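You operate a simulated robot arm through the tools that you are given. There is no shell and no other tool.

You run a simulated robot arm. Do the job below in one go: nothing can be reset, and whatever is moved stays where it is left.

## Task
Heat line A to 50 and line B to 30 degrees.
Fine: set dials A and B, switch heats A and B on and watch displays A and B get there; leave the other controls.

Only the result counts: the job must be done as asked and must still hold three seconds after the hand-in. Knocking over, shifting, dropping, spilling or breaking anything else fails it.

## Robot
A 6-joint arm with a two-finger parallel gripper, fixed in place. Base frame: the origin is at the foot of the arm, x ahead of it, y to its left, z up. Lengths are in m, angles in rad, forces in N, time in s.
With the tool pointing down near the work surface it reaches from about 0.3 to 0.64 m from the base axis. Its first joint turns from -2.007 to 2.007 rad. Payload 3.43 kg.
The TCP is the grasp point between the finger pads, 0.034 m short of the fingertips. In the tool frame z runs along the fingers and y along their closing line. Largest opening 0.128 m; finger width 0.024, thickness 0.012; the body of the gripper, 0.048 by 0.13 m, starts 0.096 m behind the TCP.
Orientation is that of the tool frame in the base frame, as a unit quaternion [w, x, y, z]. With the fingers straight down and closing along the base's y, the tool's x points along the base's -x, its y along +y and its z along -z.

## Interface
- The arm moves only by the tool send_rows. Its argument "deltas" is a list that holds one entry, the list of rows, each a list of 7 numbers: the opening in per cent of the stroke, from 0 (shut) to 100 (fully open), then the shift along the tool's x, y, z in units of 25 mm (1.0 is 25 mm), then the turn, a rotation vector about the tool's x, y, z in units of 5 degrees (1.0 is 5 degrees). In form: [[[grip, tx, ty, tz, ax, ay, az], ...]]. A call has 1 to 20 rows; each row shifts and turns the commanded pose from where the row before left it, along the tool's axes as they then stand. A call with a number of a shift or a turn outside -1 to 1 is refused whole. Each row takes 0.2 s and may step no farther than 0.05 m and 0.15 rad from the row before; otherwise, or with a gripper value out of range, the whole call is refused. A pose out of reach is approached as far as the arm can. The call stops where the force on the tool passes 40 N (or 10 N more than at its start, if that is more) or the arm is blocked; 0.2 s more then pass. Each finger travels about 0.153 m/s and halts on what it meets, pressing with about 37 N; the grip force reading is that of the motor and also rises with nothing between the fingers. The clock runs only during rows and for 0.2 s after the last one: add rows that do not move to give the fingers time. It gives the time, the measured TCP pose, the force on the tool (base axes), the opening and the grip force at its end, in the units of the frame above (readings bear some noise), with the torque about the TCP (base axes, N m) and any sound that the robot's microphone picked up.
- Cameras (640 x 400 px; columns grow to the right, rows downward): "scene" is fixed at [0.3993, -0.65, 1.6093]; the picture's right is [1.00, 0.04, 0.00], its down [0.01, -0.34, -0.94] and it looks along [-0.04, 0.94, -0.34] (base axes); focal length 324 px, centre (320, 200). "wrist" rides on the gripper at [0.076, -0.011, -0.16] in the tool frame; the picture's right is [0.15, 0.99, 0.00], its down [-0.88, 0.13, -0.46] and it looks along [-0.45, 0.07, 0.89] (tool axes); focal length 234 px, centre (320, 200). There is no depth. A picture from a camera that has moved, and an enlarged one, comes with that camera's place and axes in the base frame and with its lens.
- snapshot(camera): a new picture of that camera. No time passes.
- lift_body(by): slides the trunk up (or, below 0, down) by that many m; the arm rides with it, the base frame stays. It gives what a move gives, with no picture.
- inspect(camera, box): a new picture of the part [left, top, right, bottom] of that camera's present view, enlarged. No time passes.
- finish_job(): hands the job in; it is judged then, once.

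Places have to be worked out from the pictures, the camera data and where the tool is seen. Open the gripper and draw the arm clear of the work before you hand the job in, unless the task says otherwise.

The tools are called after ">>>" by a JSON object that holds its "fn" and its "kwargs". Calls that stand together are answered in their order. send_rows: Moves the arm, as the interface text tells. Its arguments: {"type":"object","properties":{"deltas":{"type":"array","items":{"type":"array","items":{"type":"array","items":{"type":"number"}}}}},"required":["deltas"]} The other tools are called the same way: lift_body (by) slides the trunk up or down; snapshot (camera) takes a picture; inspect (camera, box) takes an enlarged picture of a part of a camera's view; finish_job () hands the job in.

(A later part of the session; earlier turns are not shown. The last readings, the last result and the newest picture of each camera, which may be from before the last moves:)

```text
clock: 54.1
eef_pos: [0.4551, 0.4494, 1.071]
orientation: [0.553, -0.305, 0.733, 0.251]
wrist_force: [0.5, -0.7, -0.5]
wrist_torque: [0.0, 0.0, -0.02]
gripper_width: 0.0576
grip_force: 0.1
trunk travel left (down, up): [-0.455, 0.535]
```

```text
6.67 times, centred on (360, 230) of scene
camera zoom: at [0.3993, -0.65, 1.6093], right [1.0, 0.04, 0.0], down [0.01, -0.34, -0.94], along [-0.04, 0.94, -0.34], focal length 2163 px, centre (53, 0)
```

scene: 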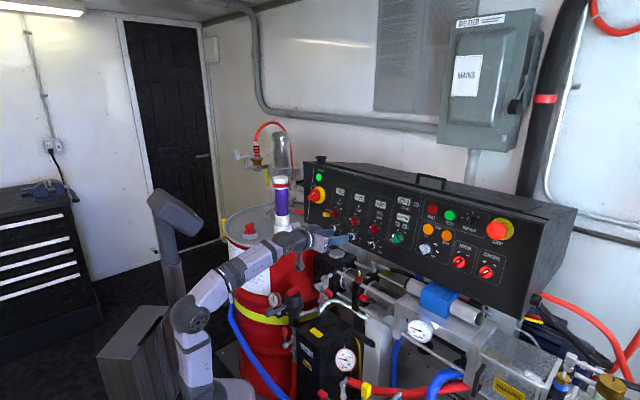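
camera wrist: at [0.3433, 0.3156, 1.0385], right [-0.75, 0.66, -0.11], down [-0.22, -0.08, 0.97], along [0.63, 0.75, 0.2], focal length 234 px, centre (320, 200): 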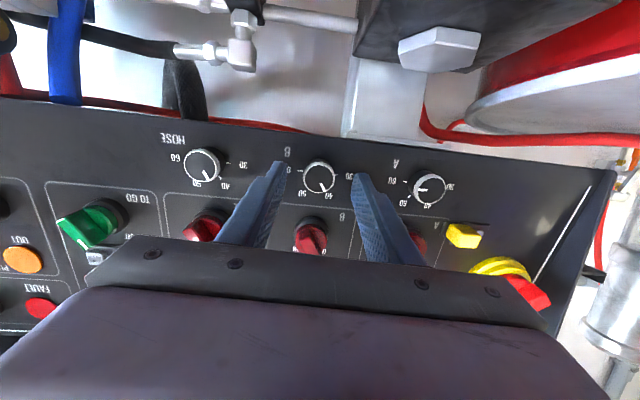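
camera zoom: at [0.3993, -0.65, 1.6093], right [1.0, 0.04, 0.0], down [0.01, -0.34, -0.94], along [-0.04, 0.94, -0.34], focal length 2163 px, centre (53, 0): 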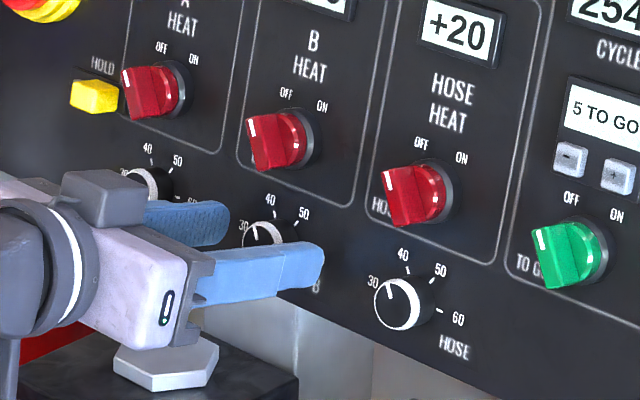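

The fingers straddle dial B with no contact force. I'll zoom the wrist view to judge tip depth relative to the knob and panel.

>>> {"fn": "inspect", "kwargs": {"camera": "wrist", "box": [260, 140, 380, 215]}}

>>> {"fn": "inspect", "kwargs": {"camera": "scene", "box": [340, 220, 380, 250]}}

```text
5.33 times, centred on (320, 178) of wrist
camera zoom: at [0.3433, 0.3156, 1.0385], right [-0.75, 0.66, -0.11], down [-0.22, -0.08, 0.97], along [0.63, 0.75, 0.2], focal length 1249 px, centre (320, 320)
```

zoom: 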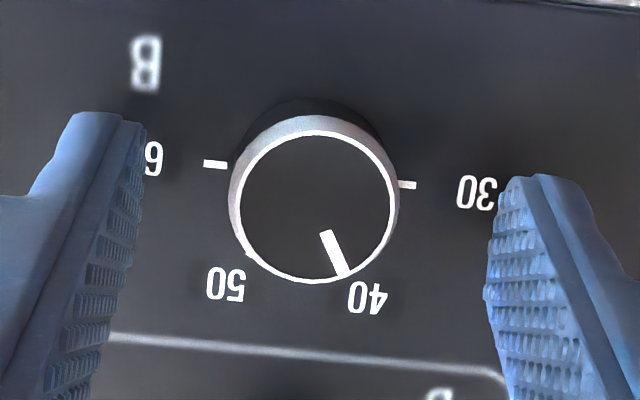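

```text
13.33 times, centred on (360, 235) of scene
camera zoom: at [0.3993, -0.65, 1.6093], right [1.0, 0.04, 0.0], down [0.01, -0.34, -0.94], along [-0.04, 0.94, -0.34], focal length 4325 px, centre (-213, -267)
```

zoom: 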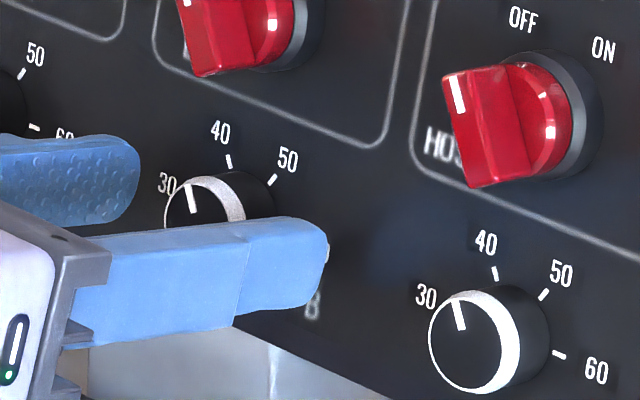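

The knob is centred exactly on the tool axis and appears about 18 mm tall from the scene parallax. I'll advance 7 mm more for better overlap and then close on it.

>>> {"fn": "send_rows", "kwargs": {"deltas": [[[45, 0, 0, 0.28, 0, 0, 0], [45, 0, 0, 0, 0, 0, 0]]]}}

>>> {"fn": "send_rows", "kwargs": {"deltas": [[[10, 0, 0, 0, 0, 0, 0], [10, 0, 0, 0, 0, 0, 0], [10, 0, 0, 0, 0, 0, 0]]]}}

>>> {"fn": "inspect", "kwargs": {"camera": "wrist", "box": [260, 140, 380, 215]}}

>>> {"fn": "inspect", "kwargs": {"camera": "scene", "box": [320, 200, 400, 260]}}

```text
clock: 54.7
eef_pos: [0.4605, 0.4531, 1.0675]
orientation: [0.552, -0.306, 0.733, 0.252]
wrist_force: [-0.6, -0.5, 0.3]
wrist_torque: [-0.06, 0.0, 0.0]
gripper_width: 0.0573
grip_force: 0.0
trunk travel left (down, up): [-0.455, 0.535]
```

```text
clock: 55.5
eef_pos: [0.4622, 0.4524, 1.0677]
orientation: [0.553, -0.305, 0.734, 0.251]
wrist_force: [3.0, -0.5, 1.0]
wrist_torque: [-0.08, -0.16, -0.88]
gripper_width: 0.0267
grip_force: 44.7
trunk travel left (down, up): [-0.455, 0.535]
```

```text
5.33 times, centred on (320, 178) of wrist
camera zoom: at [0.3486, 0.3195, 1.0361], right [-0.75, 0.66, -0.11], down [-0.22, -0.08, 0.97], along [0.63, 0.75, 0.2], focal length 1249 px, centre (320, 320)
```

zoom: 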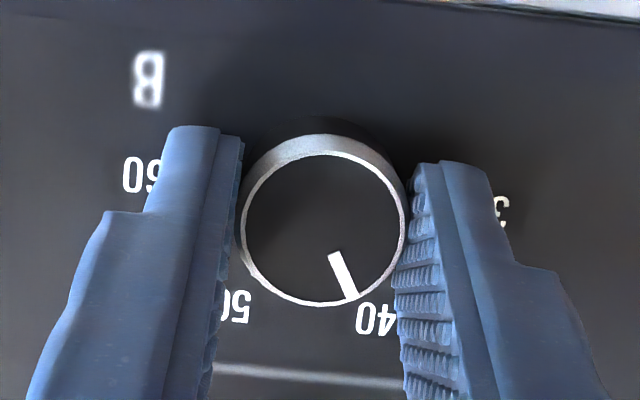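

```text
6.67 times, centred on (360, 230) of scene
camera zoom: at [0.3993, -0.65, 1.6093], right [1.0, 0.04, 0.0], down [0.01, -0.34, -0.94], along [-0.04, 0.94, -0.34], focal length 2163 px, centre (53, 0)
```

zoom: 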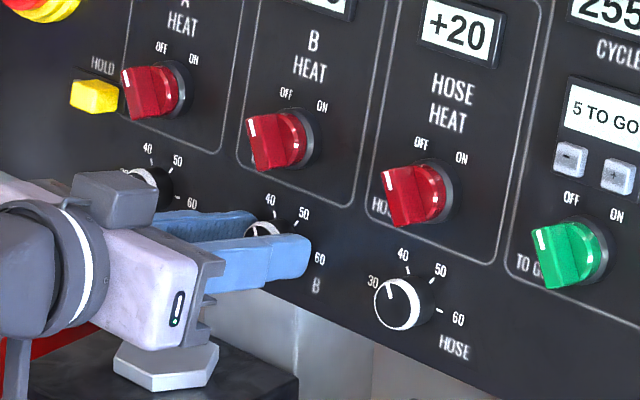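

Gripped: width 26.7 mm, knob centred. Now I'll turn it counter-clockwise 50° and watch the torque.

>>> {"fn": "send_rows", "kwargs": {"deltas": [[[10, 0, 0, 0, 0, 0, -1], [10, 0, 0, 0, 0, 0, -1], [10, 0, 0, 0, 0, 0, -1], [10, 0, 0, 0, 0, 0, -1], [10, 0, 0, 0, 0, 0, -1], [10, 0, 0, 0, 0, 0, -1], [10, 0, 0, 0, 0, 0, -1], [10, 0, 0, 0, 0, 0, -1], [10, 0, 0, 0, 0, 0, -1], [10, 0, 0, 0, 0, 0, -1], [10, 0, 0, 0, 0, 0, 0]]]}}

>>> {"fn": "inspect", "kwargs": {"camera": "wrist", "box": [250, 130, 390, 220]}}

>>> {"fn": "inspect", "kwargs": {"camera": "scene", "box": [320, 200, 400, 260]}}

```text
clock: 57.9
eef_pos: [0.4601, 0.4516, 1.0674]
orientation: [0.609, -0.587, 0.534, -0.006]
wrist_force: [-1.4, 0.0, 2.9]
wrist_torque: [0.24, -0.41, -0.45]
gripper_width: 0.0275
grip_force: 45.8
trunk travel left (down, up): [-0.455, 0.535]
```

```text
4.44 times, centred on (320, 175) of wrist
camera zoom: at [0.3949, 0.2882, 1.0685], right [-0.55, 0.21, -0.81], down [-0.76, 0.28, 0.59], along [0.35, 0.94, 0.01], focal length 1041 px, centre (320, 311)
```

zoom: 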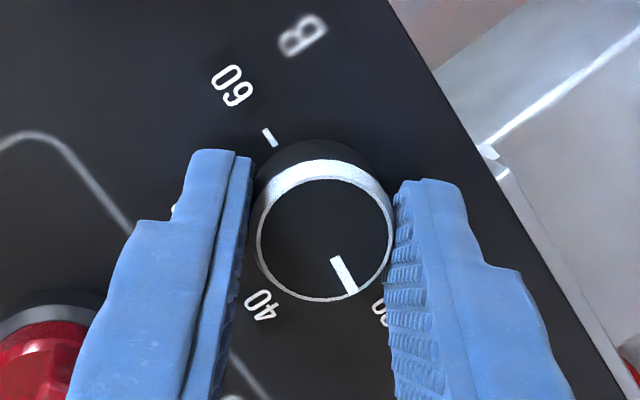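

```text
6.67 times, centred on (360, 230) of scene
camera zoom: at [0.3993, -0.65, 1.6093], right [1.0, 0.04, 0.0], down [0.01, -0.34, -0.94], along [-0.04, 0.94, -0.34], focal length 2163 px, centre (53, 0)
```

zoom: 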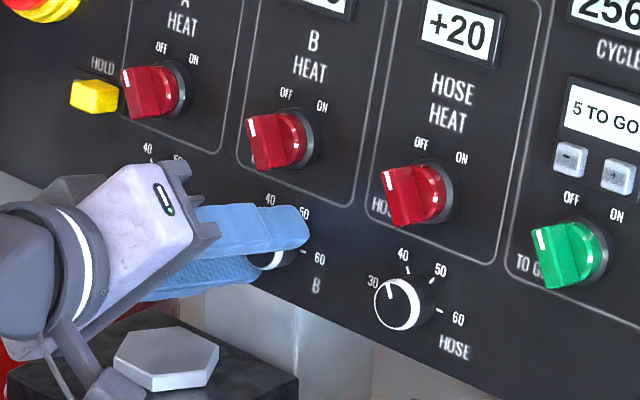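

The knob turned with the gripper and the pointer is now near the 30 mark. I'll open gently and back off 40 mm to read it.

>>> {"fn": "send_rows", "kwargs": {"deltas": [[[35, 0, 0, 0, 0, 0, 0], [35, 0, 0, 0, 0, 0, 0], [35, 0, 0, -0.8, 0, 0, 0], [35, 0, 0, -0.8, 0, 0, 0], [45, 0, 0, 0, 0, 0, 0]]]}}

>>> {"fn": "inspect", "kwargs": {"camera": "wrist", "box": [250, 120, 394, 210]}}

>>> {"fn": "snapshot", "kwargs": {"camera": "wrist"}}

>>> {"fn": "inspect", "kwargs": {"camera": "scene", "box": [340, 220, 380, 250]}}

```text
clock: 59.1
eef_pos: [0.4337, 0.424, 1.0782]
orientation: [0.607, -0.587, 0.535, -0.005]
wrist_force: [-0.6, -0.1, 0.4]
wrist_torque: [0.01, -0.01, -0.02]
gripper_width: 0.0576
grip_force: 0.2
trunk travel left (down, up): [-0.455, 0.535]
```

```text
4.44 times, centred on (322, 165) of wrist
camera zoom: at [0.3684, 0.2603, 1.079], right [-0.55, 0.22, -0.81], down [-0.76, 0.28, 0.59], along [0.35, 0.94, 0.01], focal length 1041 px, centre (311, 356)
```

zoom: 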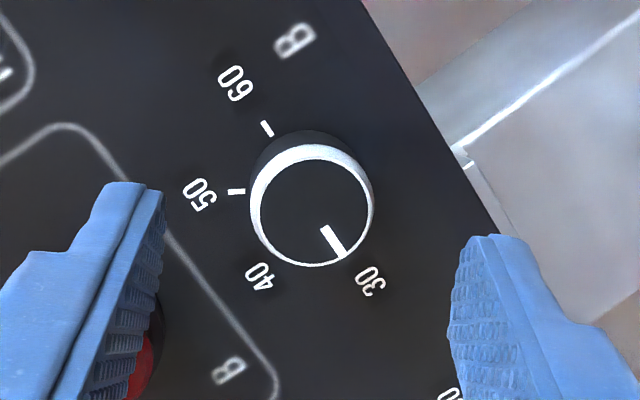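

```text
taken
camera wrist: at [0.3684, 0.2603, 1.079], right [-0.55, 0.22, -0.81], down [-0.76, 0.28, 0.59], along [0.35, 0.94, 0.01], focal length 234 px, centre (320, 200)
```

wrist: 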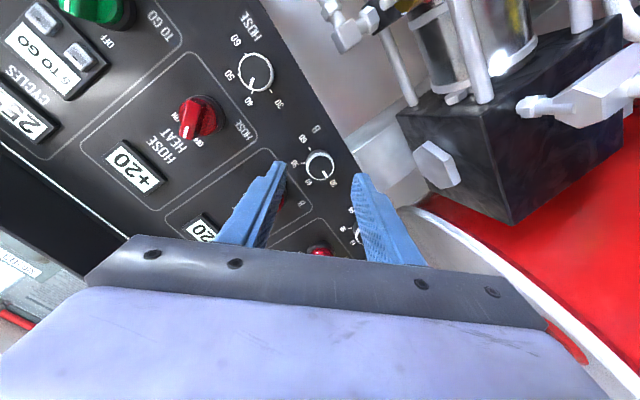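

```text
13.33 times, centred on (360, 235) of scene
camera zoom: at [0.3993, -0.65, 1.6093], right [1.0, 0.04, 0.0], down [0.01, -0.34, -0.94], along [-0.04, 0.94, -0.34], focal length 4325 px, centre (-213, -267)
```

zoom: 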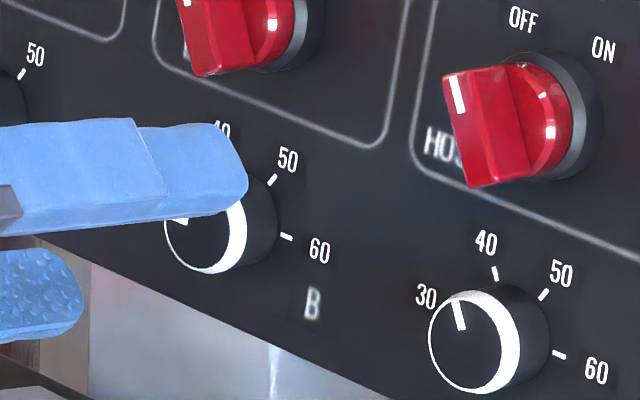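

Reprojecting the dial marks, the pointer on B is at about -86°, which coincides with the 30 label at about -86°, so B reads 30. Next I'll roll back 50° and move 100 mm left to hover in front of dial A.

>>> {"fn": "send_rows", "kwargs": {"deltas": [[[45, 0, 0, -0.4, 0, 0, 0], [45, 0, 0, 0, 0, 0, 1], [45, 0, 0, 0, 0, 0, 1], [45, 0, 0, 0, 0, 0, 1], [45, 0, 0, 0, 0, 0, 1], [45, 0, 0, 0, 0, 0, 1], [45, 0, 0, 0, 0, 0, 1], [45, 0, 0, 0, 0, 0, 1], [45, 0, 0, 0, 0, 0, 1], [45, 0, 0, 0, 0, 0, 1], [45, 0, 0, 0, 0, 0, 1], [45, 0, 1, 0, 0, 0, 0], [45, 0, 1, 0, 0, 0, 0], [45, 0, 1, 0, 0, 0, 0], [45, 0, 1, 0, 0, 0, 0], [45, 0, 0, 0, 0, 0, 0]]]}}

>>> {"fn": "snapshot", "kwargs": {"camera": "wrist"}}

>>> {"fn": "inspect", "kwargs": {"camera": "wrist", "box": [260, 120, 380, 195]}}

>>> {"fn": "inspect", "kwargs": {"camera": "scene", "box": [260, 160, 400, 265]}}

```text
clock: 62.5
eef_pos: [0.3556, 0.4834, 1.0814]
orientation: [0.554, -0.305, 0.733, 0.252]
wrist_force: [-0.6, -0.2, 0.1]
wrist_torque: [-0.05, -0.02, -0.04]
gripper_width: 0.0574
grip_force: 0.1
trunk travel left (down, up): [-0.455, 0.535]
```

```text
taken
camera wrist: at [0.2435, 0.351, 1.05], right [-0.75, 0.66, -0.11], down [-0.22, -0.08, 0.97], along [0.63, 0.75, 0.2], focal length 234 px, centre (320, 200)
```

wrist: 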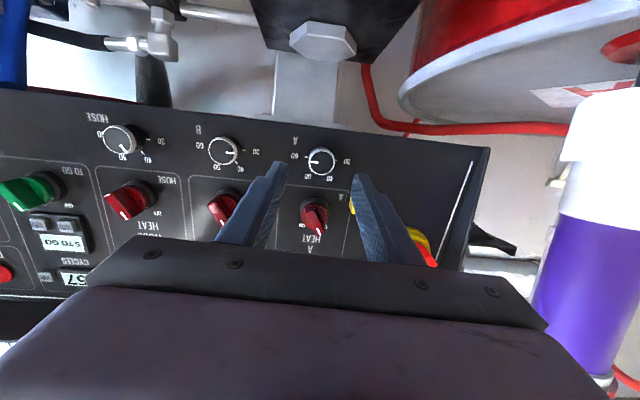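

```text
5.33 times, centred on (320, 158) of wrist
camera zoom: at [0.2435, 0.351, 1.05], right [-0.75, 0.66, -0.11], down [-0.22, -0.08, 0.97], along [0.63, 0.75, 0.2], focal length 1249 px, centre (320, 427)
```

zoom: 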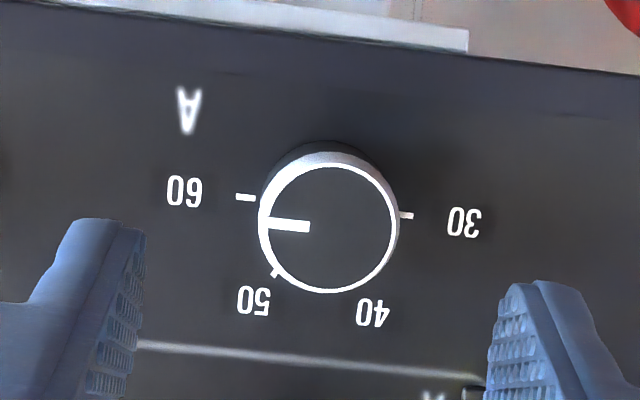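

```text
3.81 times, centred on (330, 212) of scene
camera zoom: at [0.3993, -0.65, 1.6093], right [1.0, 0.04, 0.0], down [0.01, -0.34, -0.94], along [-0.04, 0.94, -0.34], focal length 1236 px, centre (282, 152)
```

zoom: 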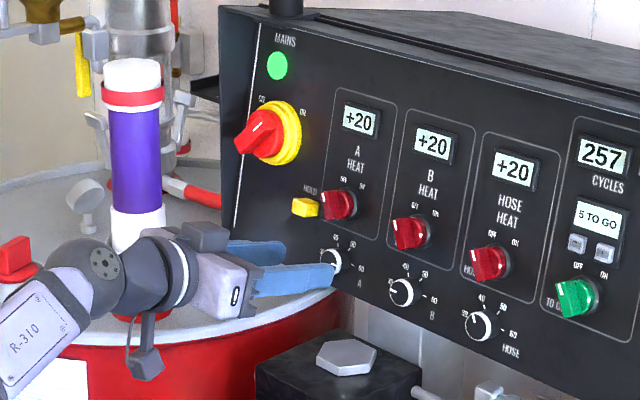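

Dial A is centred within about 2.5 mm and its pointer is at about +89°, i.e. 60. Before gripping A, I'll re-measure B's pointer from this viewpoint.

>>> {"fn": "inspect", "kwargs": {"camera": "wrist", "box": [188, 124, 260, 178]}}

>>> {"fn": "inspect", "kwargs": {"camera": "scene", "box": [335, 215, 375, 245]}}

```text
7.41 times, centred on (224, 151) of wrist
camera zoom: at [0.2435, 0.351, 1.05], right [-0.75, 0.66, -0.11], down [-0.22, -0.08, 0.97], along [0.63, 0.75, 0.2], focal length 1735 px, centre (1031, 563)
```

zoom: 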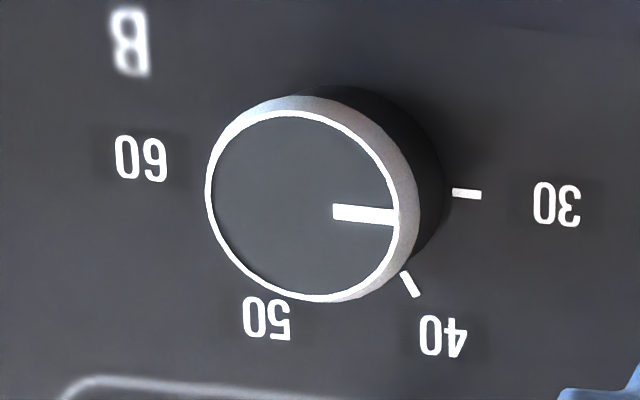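

```text
13.33 times, centred on (355, 230) of scene
camera zoom: at [0.3993, -0.65, 1.6093], right [1.0, 0.04, 0.0], down [0.01, -0.34, -0.94], along [-0.04, 0.94, -0.34], focal length 4325 px, centre (-147, -200)
```

zoom: 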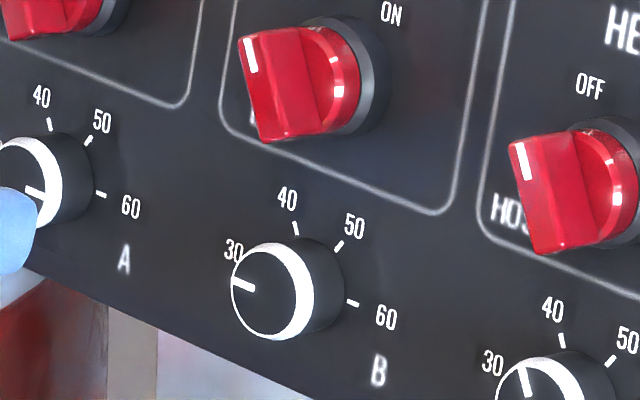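

B's pointer line is parallel to the 60–30 label line and pointing at 30, so B is set. For dial A I'll shift 2.5 mm left, advance 42 mm and check the alignment.

>>> {"fn": "send_rows", "kwargs": {"deltas": [[[45, 0, 0.05, 0.85, 0, 0, 0], [45, 0, 0.05, 0.85, 0, 0, 0], [45, 0, 0, 0, 0, 0, 0]]]}}

>>> {"fn": "inspect", "kwargs": {"camera": "wrist", "box": [260, 140, 380, 215]}}

>>> {"fn": "inspect", "kwargs": {"camera": "scene", "box": [280, 180, 400, 270]}}

```text
clock: 63.3
eef_pos: [0.3813, 0.5155, 1.0711]
orientation: [0.554, -0.305, 0.732, 0.252]
wrist_force: [-0.2, 0.8, -0.9]
wrist_torque: [0.0, -0.02, 0.04]
gripper_width: 0.0577
grip_force: 0.0
trunk travel left (down, up): [-0.455, 0.535]
```

```text
5.33 times, centred on (320, 178) of wrist
camera zoom: at [0.2688, 0.383, 1.0391], right [-0.75, 0.66, -0.11], down [-0.22, -0.08, 0.97], along [0.63, 0.75, 0.2], focal length 1249 px, centre (320, 320)
```

zoom: 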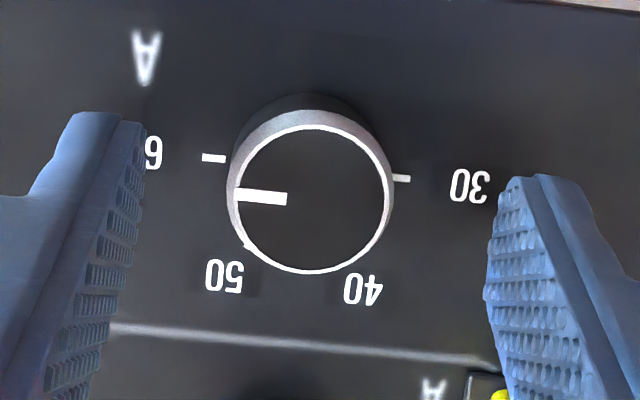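

```text
4.44 times, centred on (340, 225) of scene
camera zoom: at [0.3993, -0.65, 1.6093], right [1.0, 0.04, 0.0], down [0.01, -0.34, -0.94], along [-0.04, 0.94, -0.34], focal length 1442 px, centre (231, 89)
```

zoom: 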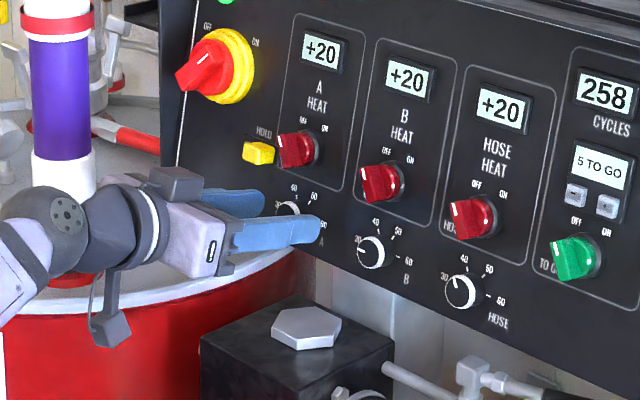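

A is centred within 1 mm, and by apparent size it is a few mm farther than B was at this stage. I'll advance 11.5 mm and close.

>>> {"fn": "send_rows", "kwargs": {"deltas": [[[45, 0, -0.02, 0.46, 0, 0, 0], [45, 0, 0, 0, 0, 0, 0]]]}}

>>> {"fn": "send_rows", "kwargs": {"deltas": [[[10, 0, 0, 0, 0, 0, 0], [10, 0, 0, 0, 0, 0, 0], [10, 0, 0, 0, 0, 0, 0]]]}}

>>> {"fn": "inspect", "kwargs": {"camera": "wrist", "box": [260, 140, 380, 215]}}

```text
clock: 63.9
eef_pos: [0.3905, 0.5241, 1.0676]
orientation: [0.554, -0.306, 0.732, 0.252]
wrist_force: [0.2, 0.0, -0.2]
wrist_torque: [-0.01, 0.0, 0.0]
gripper_width: 0.0578
grip_force: 0.1
trunk travel left (down, up): [-0.455, 0.535]
```

```text
clock: 64.7
eef_pos: [0.392, 0.5245, 1.068]
orientation: [0.553, -0.305, 0.733, 0.25]
wrist_force: [4.3, -3.0, 0.4]
wrist_torque: [-0.23, -0.26, -1.1]
gripper_width: 0.0264
grip_force: 44.9
trunk travel left (down, up): [-0.455, 0.535]
```

```text
5.33 times, centred on (320, 178) of wrist
camera zoom: at [0.2785, 0.3911, 1.0364], right [-0.75, 0.66, -0.11], down [-0.22, -0.08, 0.97], along [0.63, 0.75, 0.2], focal length 1249 px, centre (320, 320)
```

zoom: 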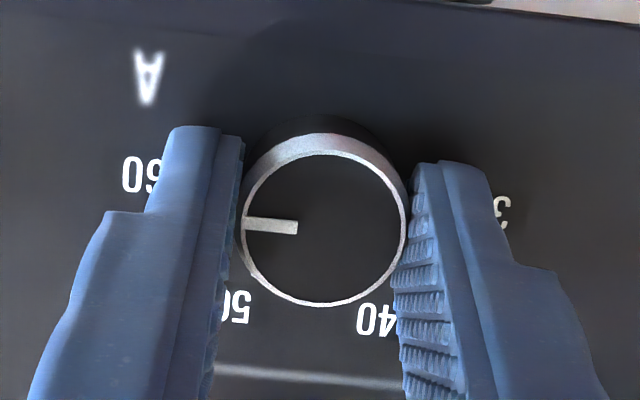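

Firm grip on dial A, same geometry as B. Now I'll turn it counter-clockwise 55°.

>>> {"fn": "send_rows", "kwargs": {"deltas": [[[10, 0, 0, 0, 0, 0, -1], [10, 0, 0, 0, 0, 0, -1], [10, 0, 0, 0, 0, 0, -1], [10, 0, 0, 0, 0, 0, -1], [10, 0, 0, 0, 0, 0, -1], [10, 0, 0, 0, 0, 0, -1], [10, 0, 0, 0, 0, 0, -1], [10, 0, 0, 0, 0, 0, -1], [10, 0, 0, 0, 0, 0, -1], [10, 0, 0, 0, 0, 0, -1], [10, 0, 0, 0, 0, 0, -1], [10, 0, 0, 0, 0, 0, 0]]]}}

>>> {"fn": "inspect", "kwargs": {"camera": "wrist", "box": [260, 140, 380, 215]}}

>>> {"fn": "inspect", "kwargs": {"camera": "scene", "box": [280, 180, 400, 270]}}

```text
clock: 67.3
eef_pos: [0.3891, 0.5247, 1.0687]
orientation: [-0.606, 0.61, -0.51, 0.034]
wrist_force: [-3.0, -10.3, -9.7]
wrist_torque: [-0.21, -0.1, -1.07]
gripper_width: 0.0276
grip_force: 45.0
trunk travel left (down, up): [-0.455, 0.535]
```

```text
5.33 times, centred on (320, 178) of wrist
camera zoom: at [0.3278, 0.3594, 1.0751], right [-0.51, 0.15, -0.85], down [-0.8, 0.3, 0.53], along [0.33, 0.94, -0.03], focal length 1249 px, centre (320, 320)
```

zoom: 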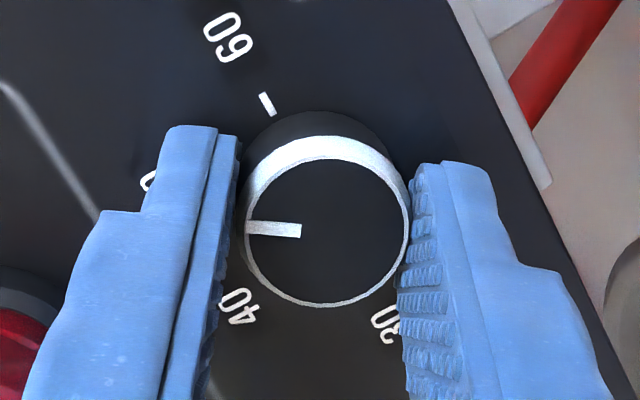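

```text
4.44 times, centred on (340, 225) of scene
camera zoom: at [0.3993, -0.65, 1.6093], right [1.0, 0.04, 0.0], down [0.01, -0.34, -0.94], along [-0.04, 0.94, -0.34], focal length 1442 px, centre (231, 89)
```

zoom: 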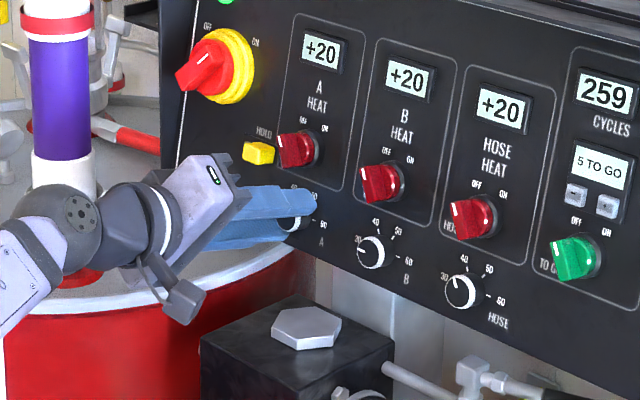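

The knob followed the full 55° (pointer unchanged in the gripper frame), so it should be near 50. I'll release with a small opening and back off to read it.

>>> {"fn": "send_rows", "kwargs": {"deltas": [[[35, 0, 0, 0, 0, 0, 0], [35, 0, 0, 0, 0, 0, 0], [35, 0, 0, -0.8, 0, 0, 0], [35, 0, 0, -0.8, 0, 0, 0], [45, 0, 0, 0, 0, 0, 0]]]}}

>>> {"fn": "inspect", "kwargs": {"camera": "wrist", "box": [260, 125, 380, 200]}}

>>> {"fn": "inspect", "kwargs": {"camera": "scene", "box": [315, 215, 365, 250]}}

```text
clock: 68.5
eef_pos: [0.3636, 0.4966, 1.0806]
orientation: [-0.607, 0.609, -0.509, 0.033]
wrist_force: [1.1, 0.9, 0.1]
wrist_torque: [0.0, 0.01, 0.02]
gripper_width: 0.0577
grip_force: 0.0
trunk travel left (down, up): [-0.455, 0.535]
```

```text
5.33 times, centred on (320, 162) of wrist
camera zoom: at [0.3008, 0.3317, 1.0871], right [-0.5, 0.16, -0.85], down [-0.8, 0.29, 0.53], along [0.33, 0.94, -0.02], focal length 1249 px, centre (320, 400)
```

zoom: 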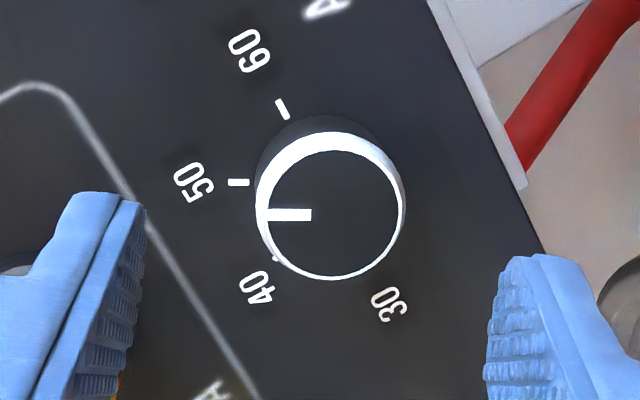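

```text
11.43 times, centred on (340, 232) of scene
camera zoom: at [0.3993, -0.65, 1.6093], right [1.0, 0.04, 0.0], down [0.01, -0.34, -0.94], along [-0.04, 0.94, -0.34], focal length 3707 px, centre (91, -171)
```

zoom: 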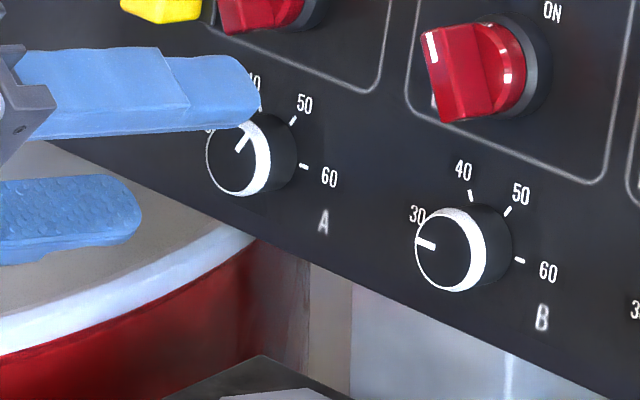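

Reprojection gives A's pointer at about +28.3° against the 50 label at about +29°, so A is at about 50. Now for heat A: retreat, move up about 62 mm along the face, and roll so the fingers straddle the handle's sides (tool x along the handle).

>>> {"fn": "send_rows", "kwargs": {"deltas": [[[45, 0, 0, -0.52, 0, 0, 0], [45, 0, 0, -0.52, 0, 0, 0], [45, -0.46, -0.68, 0, 0, 0, 0], [45, -0.46, -0.68, 0, 0, 0, 0], [45, -0.46, -0.68, 0, 0, 0, 0], [30, 0, 0, 0, 0, 0, 1], [30, 0, 0, 0, 0, 0, 1], [30, 0, 0, 0, 0, 0, 1], [30, 0, 0, 0, 0, 0, 1], [30, 0, 0, 0, 0, 0, 1], [30, 0, 0, 0, 0, 0, 0]]]}}

>>> {"fn": "snapshot", "kwargs": {"camera": "wrist"}}

>>> {"fn": "inspect", "kwargs": {"camera": "wrist", "box": [250, 110, 394, 200]}}

>>> {"fn": "inspect", "kwargs": {"camera": "scene", "box": [280, 165, 400, 255]}}

```text
clock: 70.9
eef_pos: [0.3601, 0.488, 1.1463]
orientation: [0.599, -0.485, 0.629, 0.101]
wrist_force: [0.7, 0.8, -0.1]
wrist_torque: [-0.04, 0.0, 0.01]
gripper_width: 0.0384
grip_force: 0.0
trunk travel left (down, up): [-0.455, 0.535]
```

```text
taken
camera wrist: at [0.2768, 0.333, 1.1283], right [-0.69, 0.43, -0.57], down [-0.56, 0.18, 0.81], along [0.45, 0.88, 0.12], focal length 234 px, centre (320, 200)
```

wrist: 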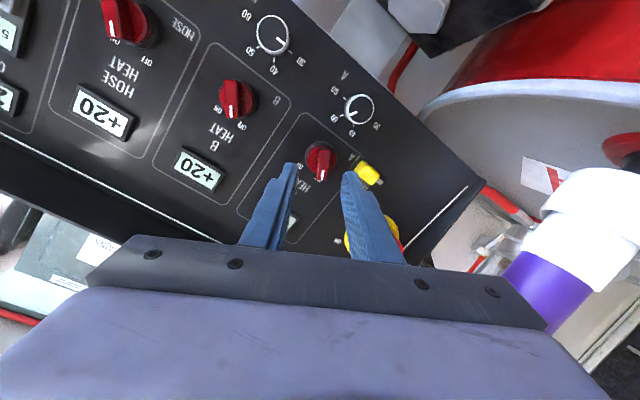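

```text
4.44 times, centred on (322, 155) of wrist
camera zoom: at [0.2768, 0.333, 1.1283], right [-0.69, 0.43, -0.57], down [-0.56, 0.18, 0.81], along [0.45, 0.88, 0.12], focal length 1041 px, centre (311, 400)
```

zoom: 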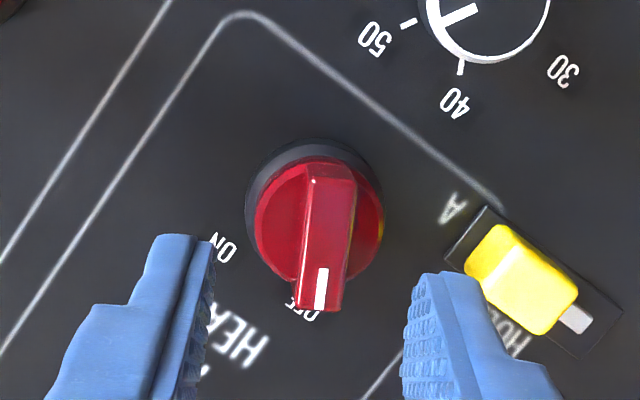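

```text
4.44 times, centred on (340, 210) of scene
camera zoom: at [0.3993, -0.65, 1.6093], right [1.0, 0.04, 0.0], down [0.01, -0.34, -0.94], along [-0.04, 0.94, -0.34], focal length 1442 px, centre (231, 156)
```

zoom: 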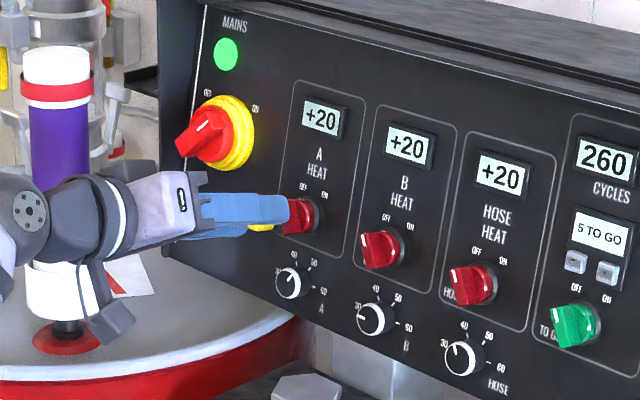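

Heat A's handle is between the fingers. I'll zoom in on it to fine-tune the angle and centring.

>>> {"fn": "inspect", "kwargs": {"camera": "wrist", "box": [296, 138, 348, 186]}}

>>> {"fn": "inspect", "kwargs": {"camera": "scene", "box": [335, 195, 375, 225]}}

```text
8.33 times, centred on (322, 162) of wrist
camera zoom: at [0.2768, 0.333, 1.1283], right [-0.69, 0.43, -0.57], down [-0.56, 0.18, 0.81], along [0.45, 0.88, 0.12], focal length 1951 px, centre (303, 517)
```

zoom: 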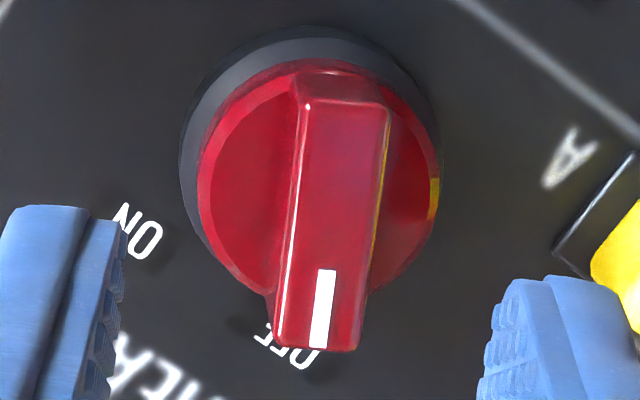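

```text
13.33 times, centred on (355, 210) of scene
camera zoom: at [0.3993, -0.65, 1.6093], right [1.0, 0.04, 0.0], down [0.01, -0.34, -0.94], along [-0.04, 0.94, -0.34], focal length 4325 px, centre (-147, 67)
```

zoom: 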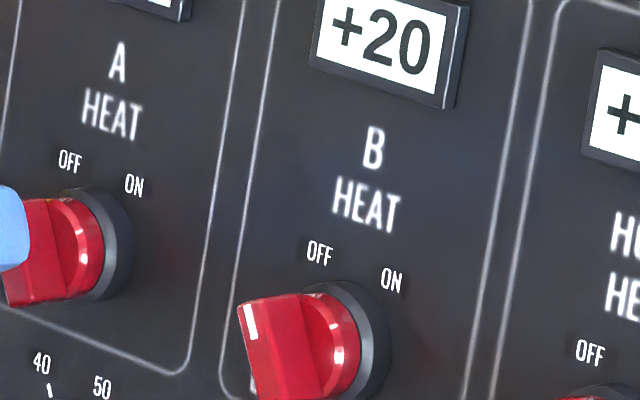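

The handle's front face is about 4 mm off to image-right and rotated about 2.4° from the tool. The growing offset with height says the panel normal is closer to azimuth 44–45°. I'll apply a 2.5° yaw, trim the roll, and shift to centre on the handle.

>>> {"fn": "send_rows", "kwargs": {"deltas": [[[30, -0.03, 0.25, 0, 0.42, 0.24, -0.35], [30, 0, 0, 0, 0, 0, 0]]]}}

>>> {"fn": "inspect", "kwargs": {"camera": "wrist", "box": [286, 134, 350, 182]}}

```text
clock: 71.5
eef_pos: [0.356, 0.4908, 1.1443]
orientation: [0.603, -0.484, 0.629, 0.074]
wrist_force: [-0.6, -0.3, -0.8]
wrist_torque: [-0.02, 0.02, -0.03]
gripper_width: 0.0382
grip_force: 0.1
trunk travel left (down, up): [-0.455, 0.535]
```

```text
8.33 times, centred on (318, 158) of wrist
camera zoom: at [0.2674, 0.3389, 1.1284], right [-0.66, 0.44, -0.61], down [-0.58, 0.22, 0.79], along [0.48, 0.87, 0.11], focal length 1951 px, centre (337, 550)
```

zoom: 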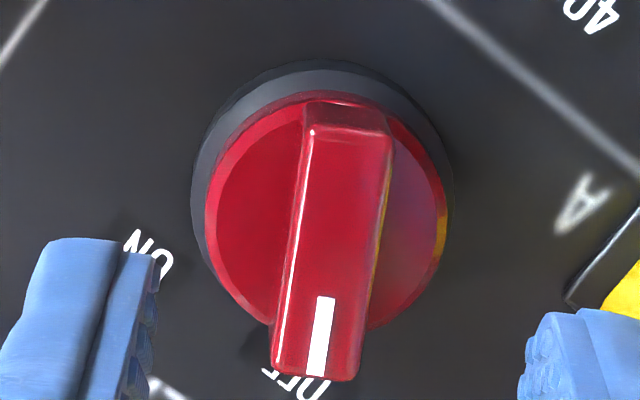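

Now the handle front is centred on the tool axis and aligned within about 1°. I'll advance 43 mm so the tips overlap the bar by about 14 mm, then check.

>>> {"fn": "send_rows", "kwargs": {"deltas": [[[30, 0, 0, 0.86, 0, 0, 0], [30, 0, 0, 0.86, 0, 0, 0], [30, 0, 0, 0, 0, 0, 0]]]}}

>>> {"fn": "inspect", "kwargs": {"camera": "wrist", "box": [256, 140, 384, 220]}}

>>> {"fn": "inspect", "kwargs": {"camera": "scene", "box": [310, 185, 370, 230]}}

```text
clock: 72.3
eef_pos: [0.385, 0.5205, 1.1334]
orientation: [0.603, -0.483, 0.63, 0.073]
wrist_force: [-0.4, 0.0, -0.4]
wrist_torque: [-0.02, 0.0, 0.0]
gripper_width: 0.0384
grip_force: 0.1
trunk travel left (down, up): [-0.455, 0.535]
```

```text
5.00 times, centred on (320, 180) of wrist
camera zoom: at [0.2974, 0.3673, 1.1176], right [-0.66, 0.44, -0.61], down [-0.58, 0.22, 0.79], along [0.48, 0.87, 0.11], focal length 1171 px, centre (320, 300)
```

zoom: 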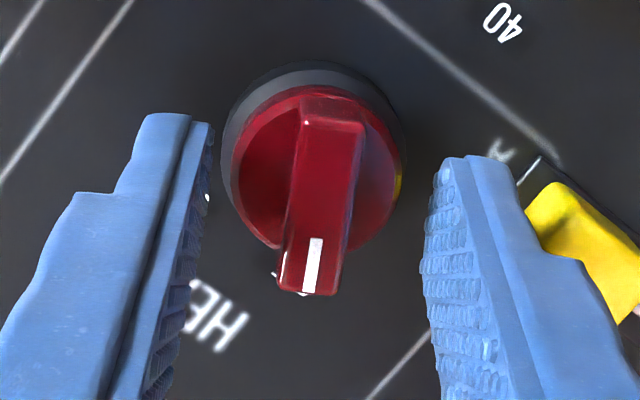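

```text
8.89 times, centred on (340, 208) of scene
camera zoom: at [0.3993, -0.65, 1.6093], right [1.0, 0.04, 0.0], down [0.01, -0.34, -0.94], along [-0.04, 0.94, -0.34], focal length 2883 px, centre (142, 133)
```

zoom: 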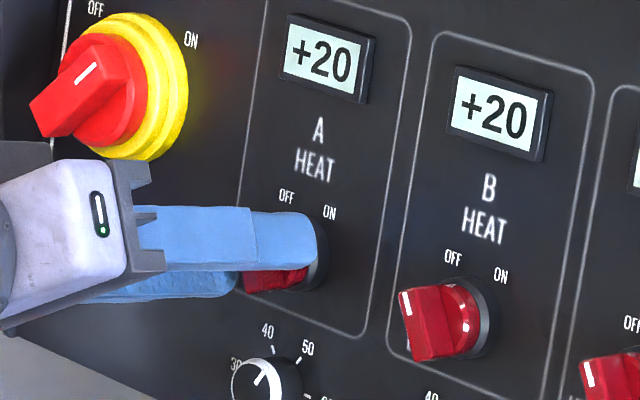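

Well centred with no contact force, and the finger is clear of HOLD. Closing on the handle.

>>> {"fn": "send_rows", "kwargs": {"deltas": [[[3, 0, 0, 0, 0, 0, 0], [3, 0, 0, 0, 0, 0, 0], [3, 0, 0, 0, 0, 0, 0]]]}}

>>> {"fn": "inspect", "kwargs": {"camera": "wrist", "box": [256, 140, 384, 220]}}

```text
clock: 73.1
eef_pos: [0.383, 0.5189, 1.1349]
orientation: [0.603, -0.485, 0.629, 0.074]
wrist_force: [-0.6, 0.1, 0.1]
wrist_torque: [0.42, -0.14, -0.6]
gripper_width: 0.011
grip_force: 44.8
trunk travel left (down, up): [-0.455, 0.535]
```

```text
5.00 times, centred on (320, 180) of wrist
camera zoom: at [0.2969, 0.3667, 1.118], right [-0.66, 0.44, -0.61], down [-0.58, 0.22, 0.79], along [0.48, 0.87, 0.11], focal length 1171 px, centre (320, 300)
```

zoom: 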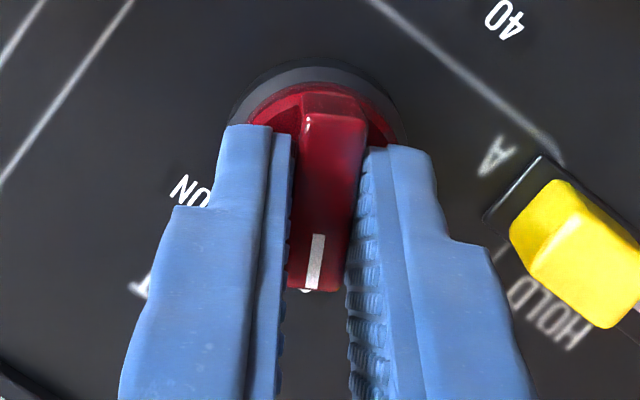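

Firm grip on the handle (11 mm). I'll turn clockwise 50° first and check torque and sound.

>>> {"fn": "send_rows", "kwargs": {"deltas": [[[3, 0, 0, 0, 0, 0, 1], [3, 0, 0, 0, 0, 0, 1], [3, 0, 0, 0, 0, 0, 1], [3, 0, 0, 0, 0, 0, 1], [3, 0, 0, 0, 0, 0, 1], [3, 0, 0, 0, 0, 0, 1], [3, 0, 0, 0, 0, 0, 1], [3, 0, 0, 0, 0, 0, 1], [3, 0, 0, 0, 0, 0, 1], [3, 0, 0, 0, 0, 0, 1]]]}}

>>> {"fn": "inspect", "kwargs": {"camera": "wrist", "box": [256, 140, 384, 220]}}

>>> {"fn": "inspect", "kwargs": {"camera": "scene", "box": [310, 165, 400, 235]}}

```text
clock: 75.3
eef_pos: [0.3844, 0.5184, 1.1347]
orientation: [0.516, -0.171, 0.775, 0.322]
wrist_force: [2.3, -6.8, 7.6]
wrist_torque: [-0.36, 0.53, 0.79]
gripper_width: 0.0115
grip_force: 44.7
trunk travel left (down, up): [-0.455, 0.535]
```

```text
5.00 times, centred on (320, 180) of wrist
camera zoom: at [0.2507, 0.408, 1.1027], right [-0.65, 0.73, 0.19], down [-0.03, -0.27, 0.96], along [0.76, 0.62, 0.2], focal length 1171 px, centre (320, 300)
```

zoom: 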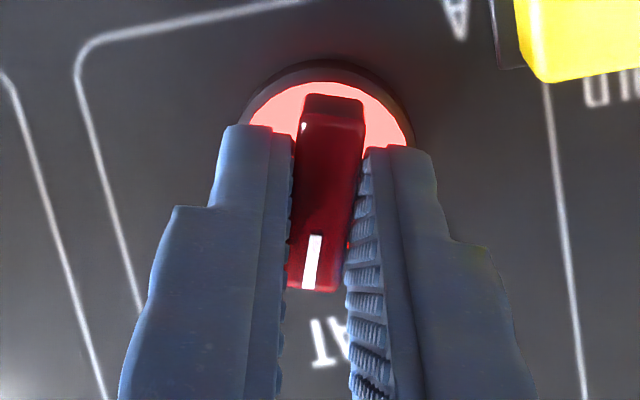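

```text
5.71 times, centred on (355, 200) of scene
camera zoom: at [0.3993, -0.65, 1.6093], right [1.0, 0.04, 0.0], down [0.01, -0.34, -0.94], along [-0.04, 0.94, -0.34], focal length 1854 px, centre (120, 200)
```

zoom: 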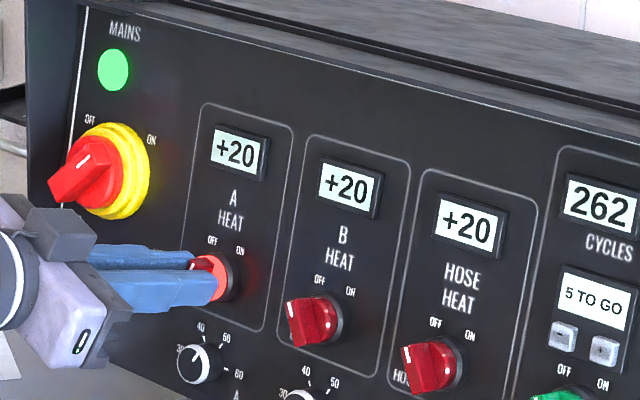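

The knob is now glowing, so heat A has switched on. I'll rotate a little further (12°) to seat it fully at ON, then release.

>>> {"fn": "send_rows", "kwargs": {"deltas": [[[3, 0, 0, 0, 0, 0, 1], [3, 0, 0, 0, 0, 0, 1], [3, 0, 0, 0, 0, 0, 0.4], [3, 0, 0, 0, 0, 0, 0]]]}}

>>> {"fn": "inspect", "kwargs": {"camera": "wrist", "box": [256, 140, 384, 220]}}

```text
clock: 76.3
eef_pos: [0.3845, 0.5183, 1.1332]
orientation: [0.48, -0.092, 0.788, 0.375]
wrist_force: [3.2, -6.3, 7.5]
wrist_torque: [-0.14, -1.2, 0.46]
gripper_width: 0.0116
grip_force: 45.2
trunk travel left (down, up): [-0.455, 0.535]
```

```text
5.00 times, centred on (320, 180) of wrist
camera zoom: at [0.241, 0.4196, 1.1068], right [-0.57, 0.73, 0.38], down [0.08, -0.41, 0.91], along [0.82, 0.55, 0.17], focal length 1171 px, centre (320, 300)
```

zoom: 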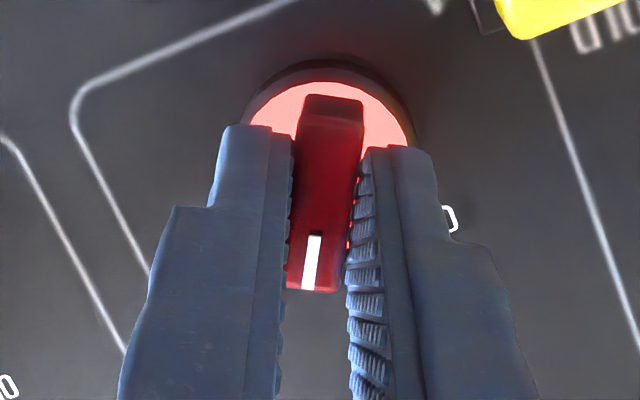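

The handle is at ON with torque rising, likely at its stop. I'll release with a modest opening and back straight off, then look at the display.

>>> {"fn": "send_rows", "kwargs": {"deltas": [[[26, 0, 0, 0, 0, 0, 0], [26, 0, 0, 0, 0, 0, 0], [26, 0, 0, -0.9, 0, 0, 0], [26, 0, 0, -0.9, 0, 0, 0], [26, 0, 0, 0, 0, 0, 0]]]}}

>>> {"fn": "inspect", "kwargs": {"camera": "scene", "box": [310, 165, 400, 235]}}

>>> {"fn": "snapshot", "kwargs": {"camera": "wrist"}}

```text
clock: 77.5
eef_pos: [0.3524, 0.4924, 1.1451]
orientation: [0.479, -0.091, 0.789, 0.374]
wrist_force: [0.5, -0.5, 0.7]
wrist_torque: [0.02, 0.01, -0.06]
gripper_width: 0.0333
grip_force: 0.0
trunk travel left (down, up): [-0.455, 0.535]
```

```text
5.71 times, centred on (355, 200) of scene
camera zoom: at [0.3993, -0.65, 1.6093], right [1.0, 0.04, 0.0], down [0.01, -0.34, -0.94], along [-0.04, 0.94, -0.34], focal length 1854 px, centre (120, 200)
```

zoom: 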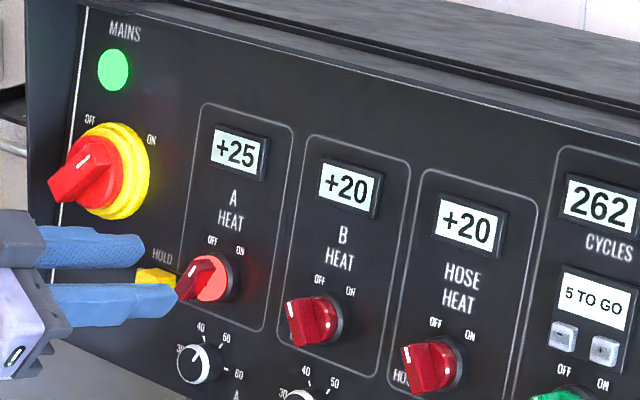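

```text
taken
camera wrist: at [0.2086, 0.3941, 1.1192], right [-0.57, 0.73, 0.38], down [0.08, -0.41, 0.91], along [0.82, 0.55, 0.17], focal length 234 px, centre (320, 200)
```

wrist: 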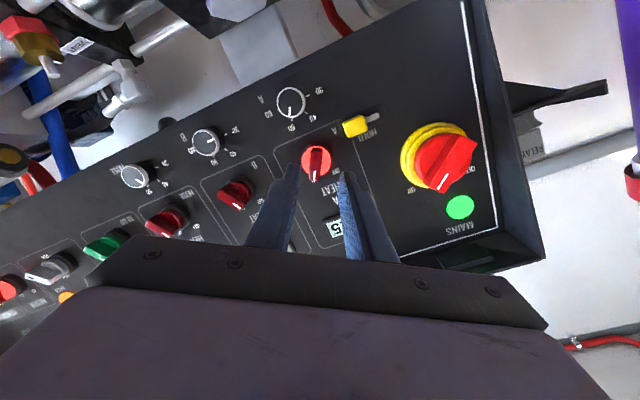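

Heat A is on and display A reads +25 and rising. Now I'll roll back 62° and move 100 mm right to hover in front of heat B.

>>> {"fn": "send_rows", "kwargs": {"deltas": [[[30, 0, 0, 0, 0, 0, -1], [30, 0, 0, 0, 0, 0, -1], [30, 0, 0, 0, 0, 0, -1], [30, 0, 0, 0, 0, 0, -1], [30, 0, 0, 0, 0, 0, -1], [30, 0, 0, 0, 0, 0, -1], [30, 0, 0, 0, 0, 0, -1], [30, 0, 0, 0, 0, 0, -1], [30, 0, 0, 0, 0, 0, -1], [30, 0, 0, 0, 0, 0, -1], [30, 0, 0, 0, 0, 0, -1], [30, 0, 0, 0, 0, 0, -1], [30, 0, 0, 0, 0, 0, -0.4], [30, 0.555, -0.872, 0, 0, 0, 0], [30, 0.555, -0.872, 0, 0, 0, 0], [30, 0.555, -0.872, 0, 0, 0, 0], [30, 0.555, -0.872, 0, 0, 0, 0], [30, 0, 0, 0, 0, 0, 0]]]}}

>>> {"fn": "inspect", "kwargs": {"camera": "wrist", "box": [286, 134, 350, 182]}}

>>> {"fn": "inspect", "kwargs": {"camera": "scene", "box": [310, 165, 400, 235]}}

```text
clock: 81.3
eef_pos: [0.4252, 0.4154, 1.1408]
orientation: [0.603, -0.485, 0.629, 0.074]
wrist_force: [-0.2, 0.2, 0.4]
wrist_torque: [0.02, 0.0, 0.04]
gripper_width: 0.0385
grip_force: 0.1
trunk travel left (down, up): [-0.455, 0.535]
```

```text
8.33 times, centred on (318, 158) of wrist
camera zoom: at [0.3388, 0.2624, 1.1248], right [-0.66, 0.44, -0.61], down [-0.58, 0.22, 0.79], along [0.48, 0.87, 0.11], focal length 1951 px, centre (337, 550)
```

zoom: 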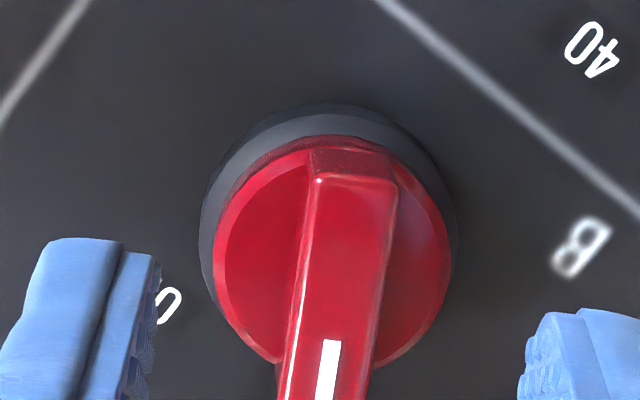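

```text
5.71 times, centred on (355, 200) of scene
camera zoom: at [0.3993, -0.65, 1.6093], right [1.0, 0.04, 0.0], down [0.01, -0.34, -0.94], along [-0.04, 0.94, -0.34], focal length 1854 px, centre (120, 200)
```

zoom: 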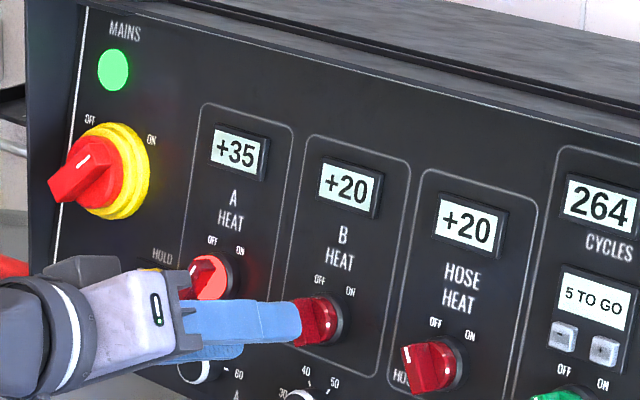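

Display A is at +35. The B handle sits about 6 mm off along the handle direction, so I'll correct that and then check.

>>> {"fn": "send_rows", "kwargs": {"deltas": [[[30, -0.245, 0.08, 0.12, 0, 0, 0], [30, 0, 0, 0, 0, 0, 0]]]}}

>>> {"fn": "inspect", "kwargs": {"camera": "wrist", "box": [286, 134, 350, 182]}}

```text
clock: 81.9
eef_pos: [0.4244, 0.4232, 1.1434]
orientation: [0.603, -0.483, 0.63, 0.073]
wrist_force: [-0.5, -0.4, 0.5]
wrist_torque: [0.0, 0.03, 0.0]
gripper_width: 0.0385
grip_force: 0.0
trunk travel left (down, up): [-0.455, 0.535]
```

```text
8.33 times, centred on (318, 158) of wrist
camera zoom: at [0.3374, 0.2694, 1.1275], right [-0.66, 0.44, -0.61], down [-0.58, 0.22, 0.79], along [0.48, 0.87, 0.11], focal length 1951 px, centre (337, 550)
```

zoom: 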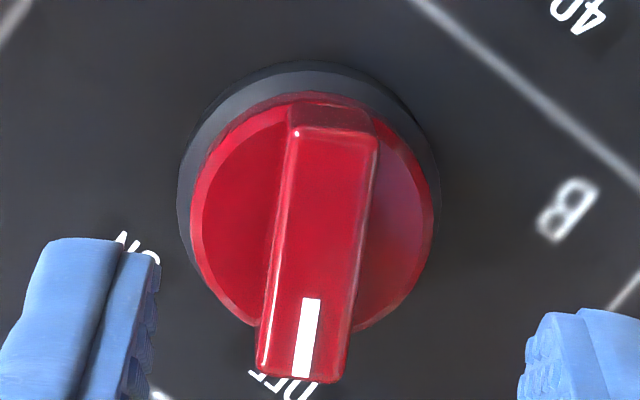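

Centred along the handle now and 1.8 mm off sideways. I'll correct it while advancing 43 mm.

>>> {"fn": "send_rows", "kwargs": {"deltas": [[[30, 0, -0.07, 0, 0, 0, 0], [30, 0, 0, 0.86, 0, 0, 0], [30, 0, 0, 0.86, 0, 0, 0], [30, 0, 0, 0, 0, 0, 0]]]}}

>>> {"fn": "inspect", "kwargs": {"camera": "wrist", "box": [256, 140, 384, 220]}}

>>> {"fn": "inspect", "kwargs": {"camera": "scene", "box": [310, 165, 400, 235]}}

```text
clock: 82.9
eef_pos: [0.4557, 0.4532, 1.1336]
orientation: [0.604, -0.483, 0.63, 0.073]
wrist_force: [0.1, -0.3, -0.7]
wrist_torque: [0.01, 0.0, -0.01]
gripper_width: 0.0385
grip_force: 0.2
trunk travel left (down, up): [-0.455, 0.535]
```

```text
5.00 times, centred on (320, 180) of wrist
camera zoom: at [0.368, 0.2998, 1.1176], right [-0.66, 0.44, -0.61], down [-0.58, 0.22, 0.79], along [0.48, 0.87, 0.11], focal length 1171 px, centre (320, 300)
```

zoom: 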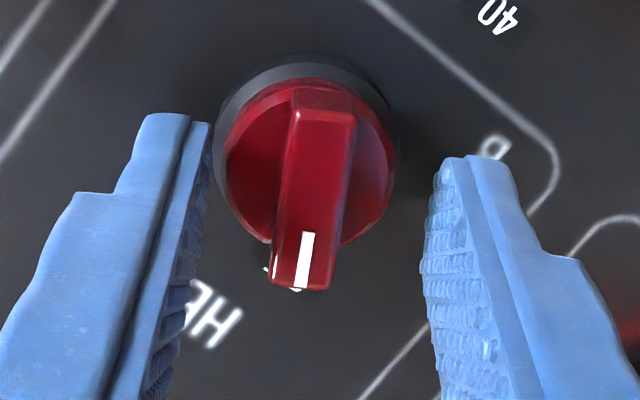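

```text
5.71 times, centred on (355, 200) of scene
camera zoom: at [0.3993, -0.65, 1.6093], right [1.0, 0.04, 0.0], down [0.01, -0.34, -0.94], along [-0.04, 0.94, -0.34], focal length 1854 px, centre (120, 200)
```

zoom: 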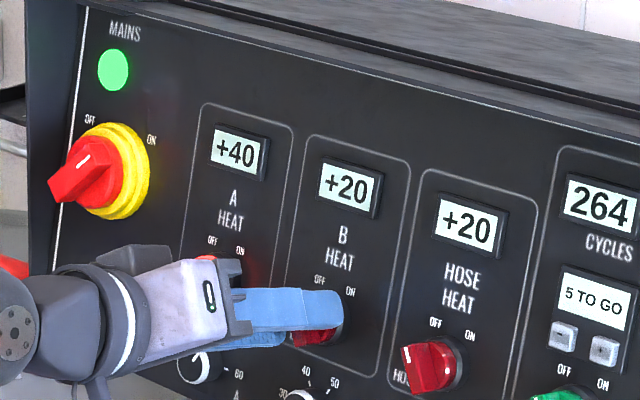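

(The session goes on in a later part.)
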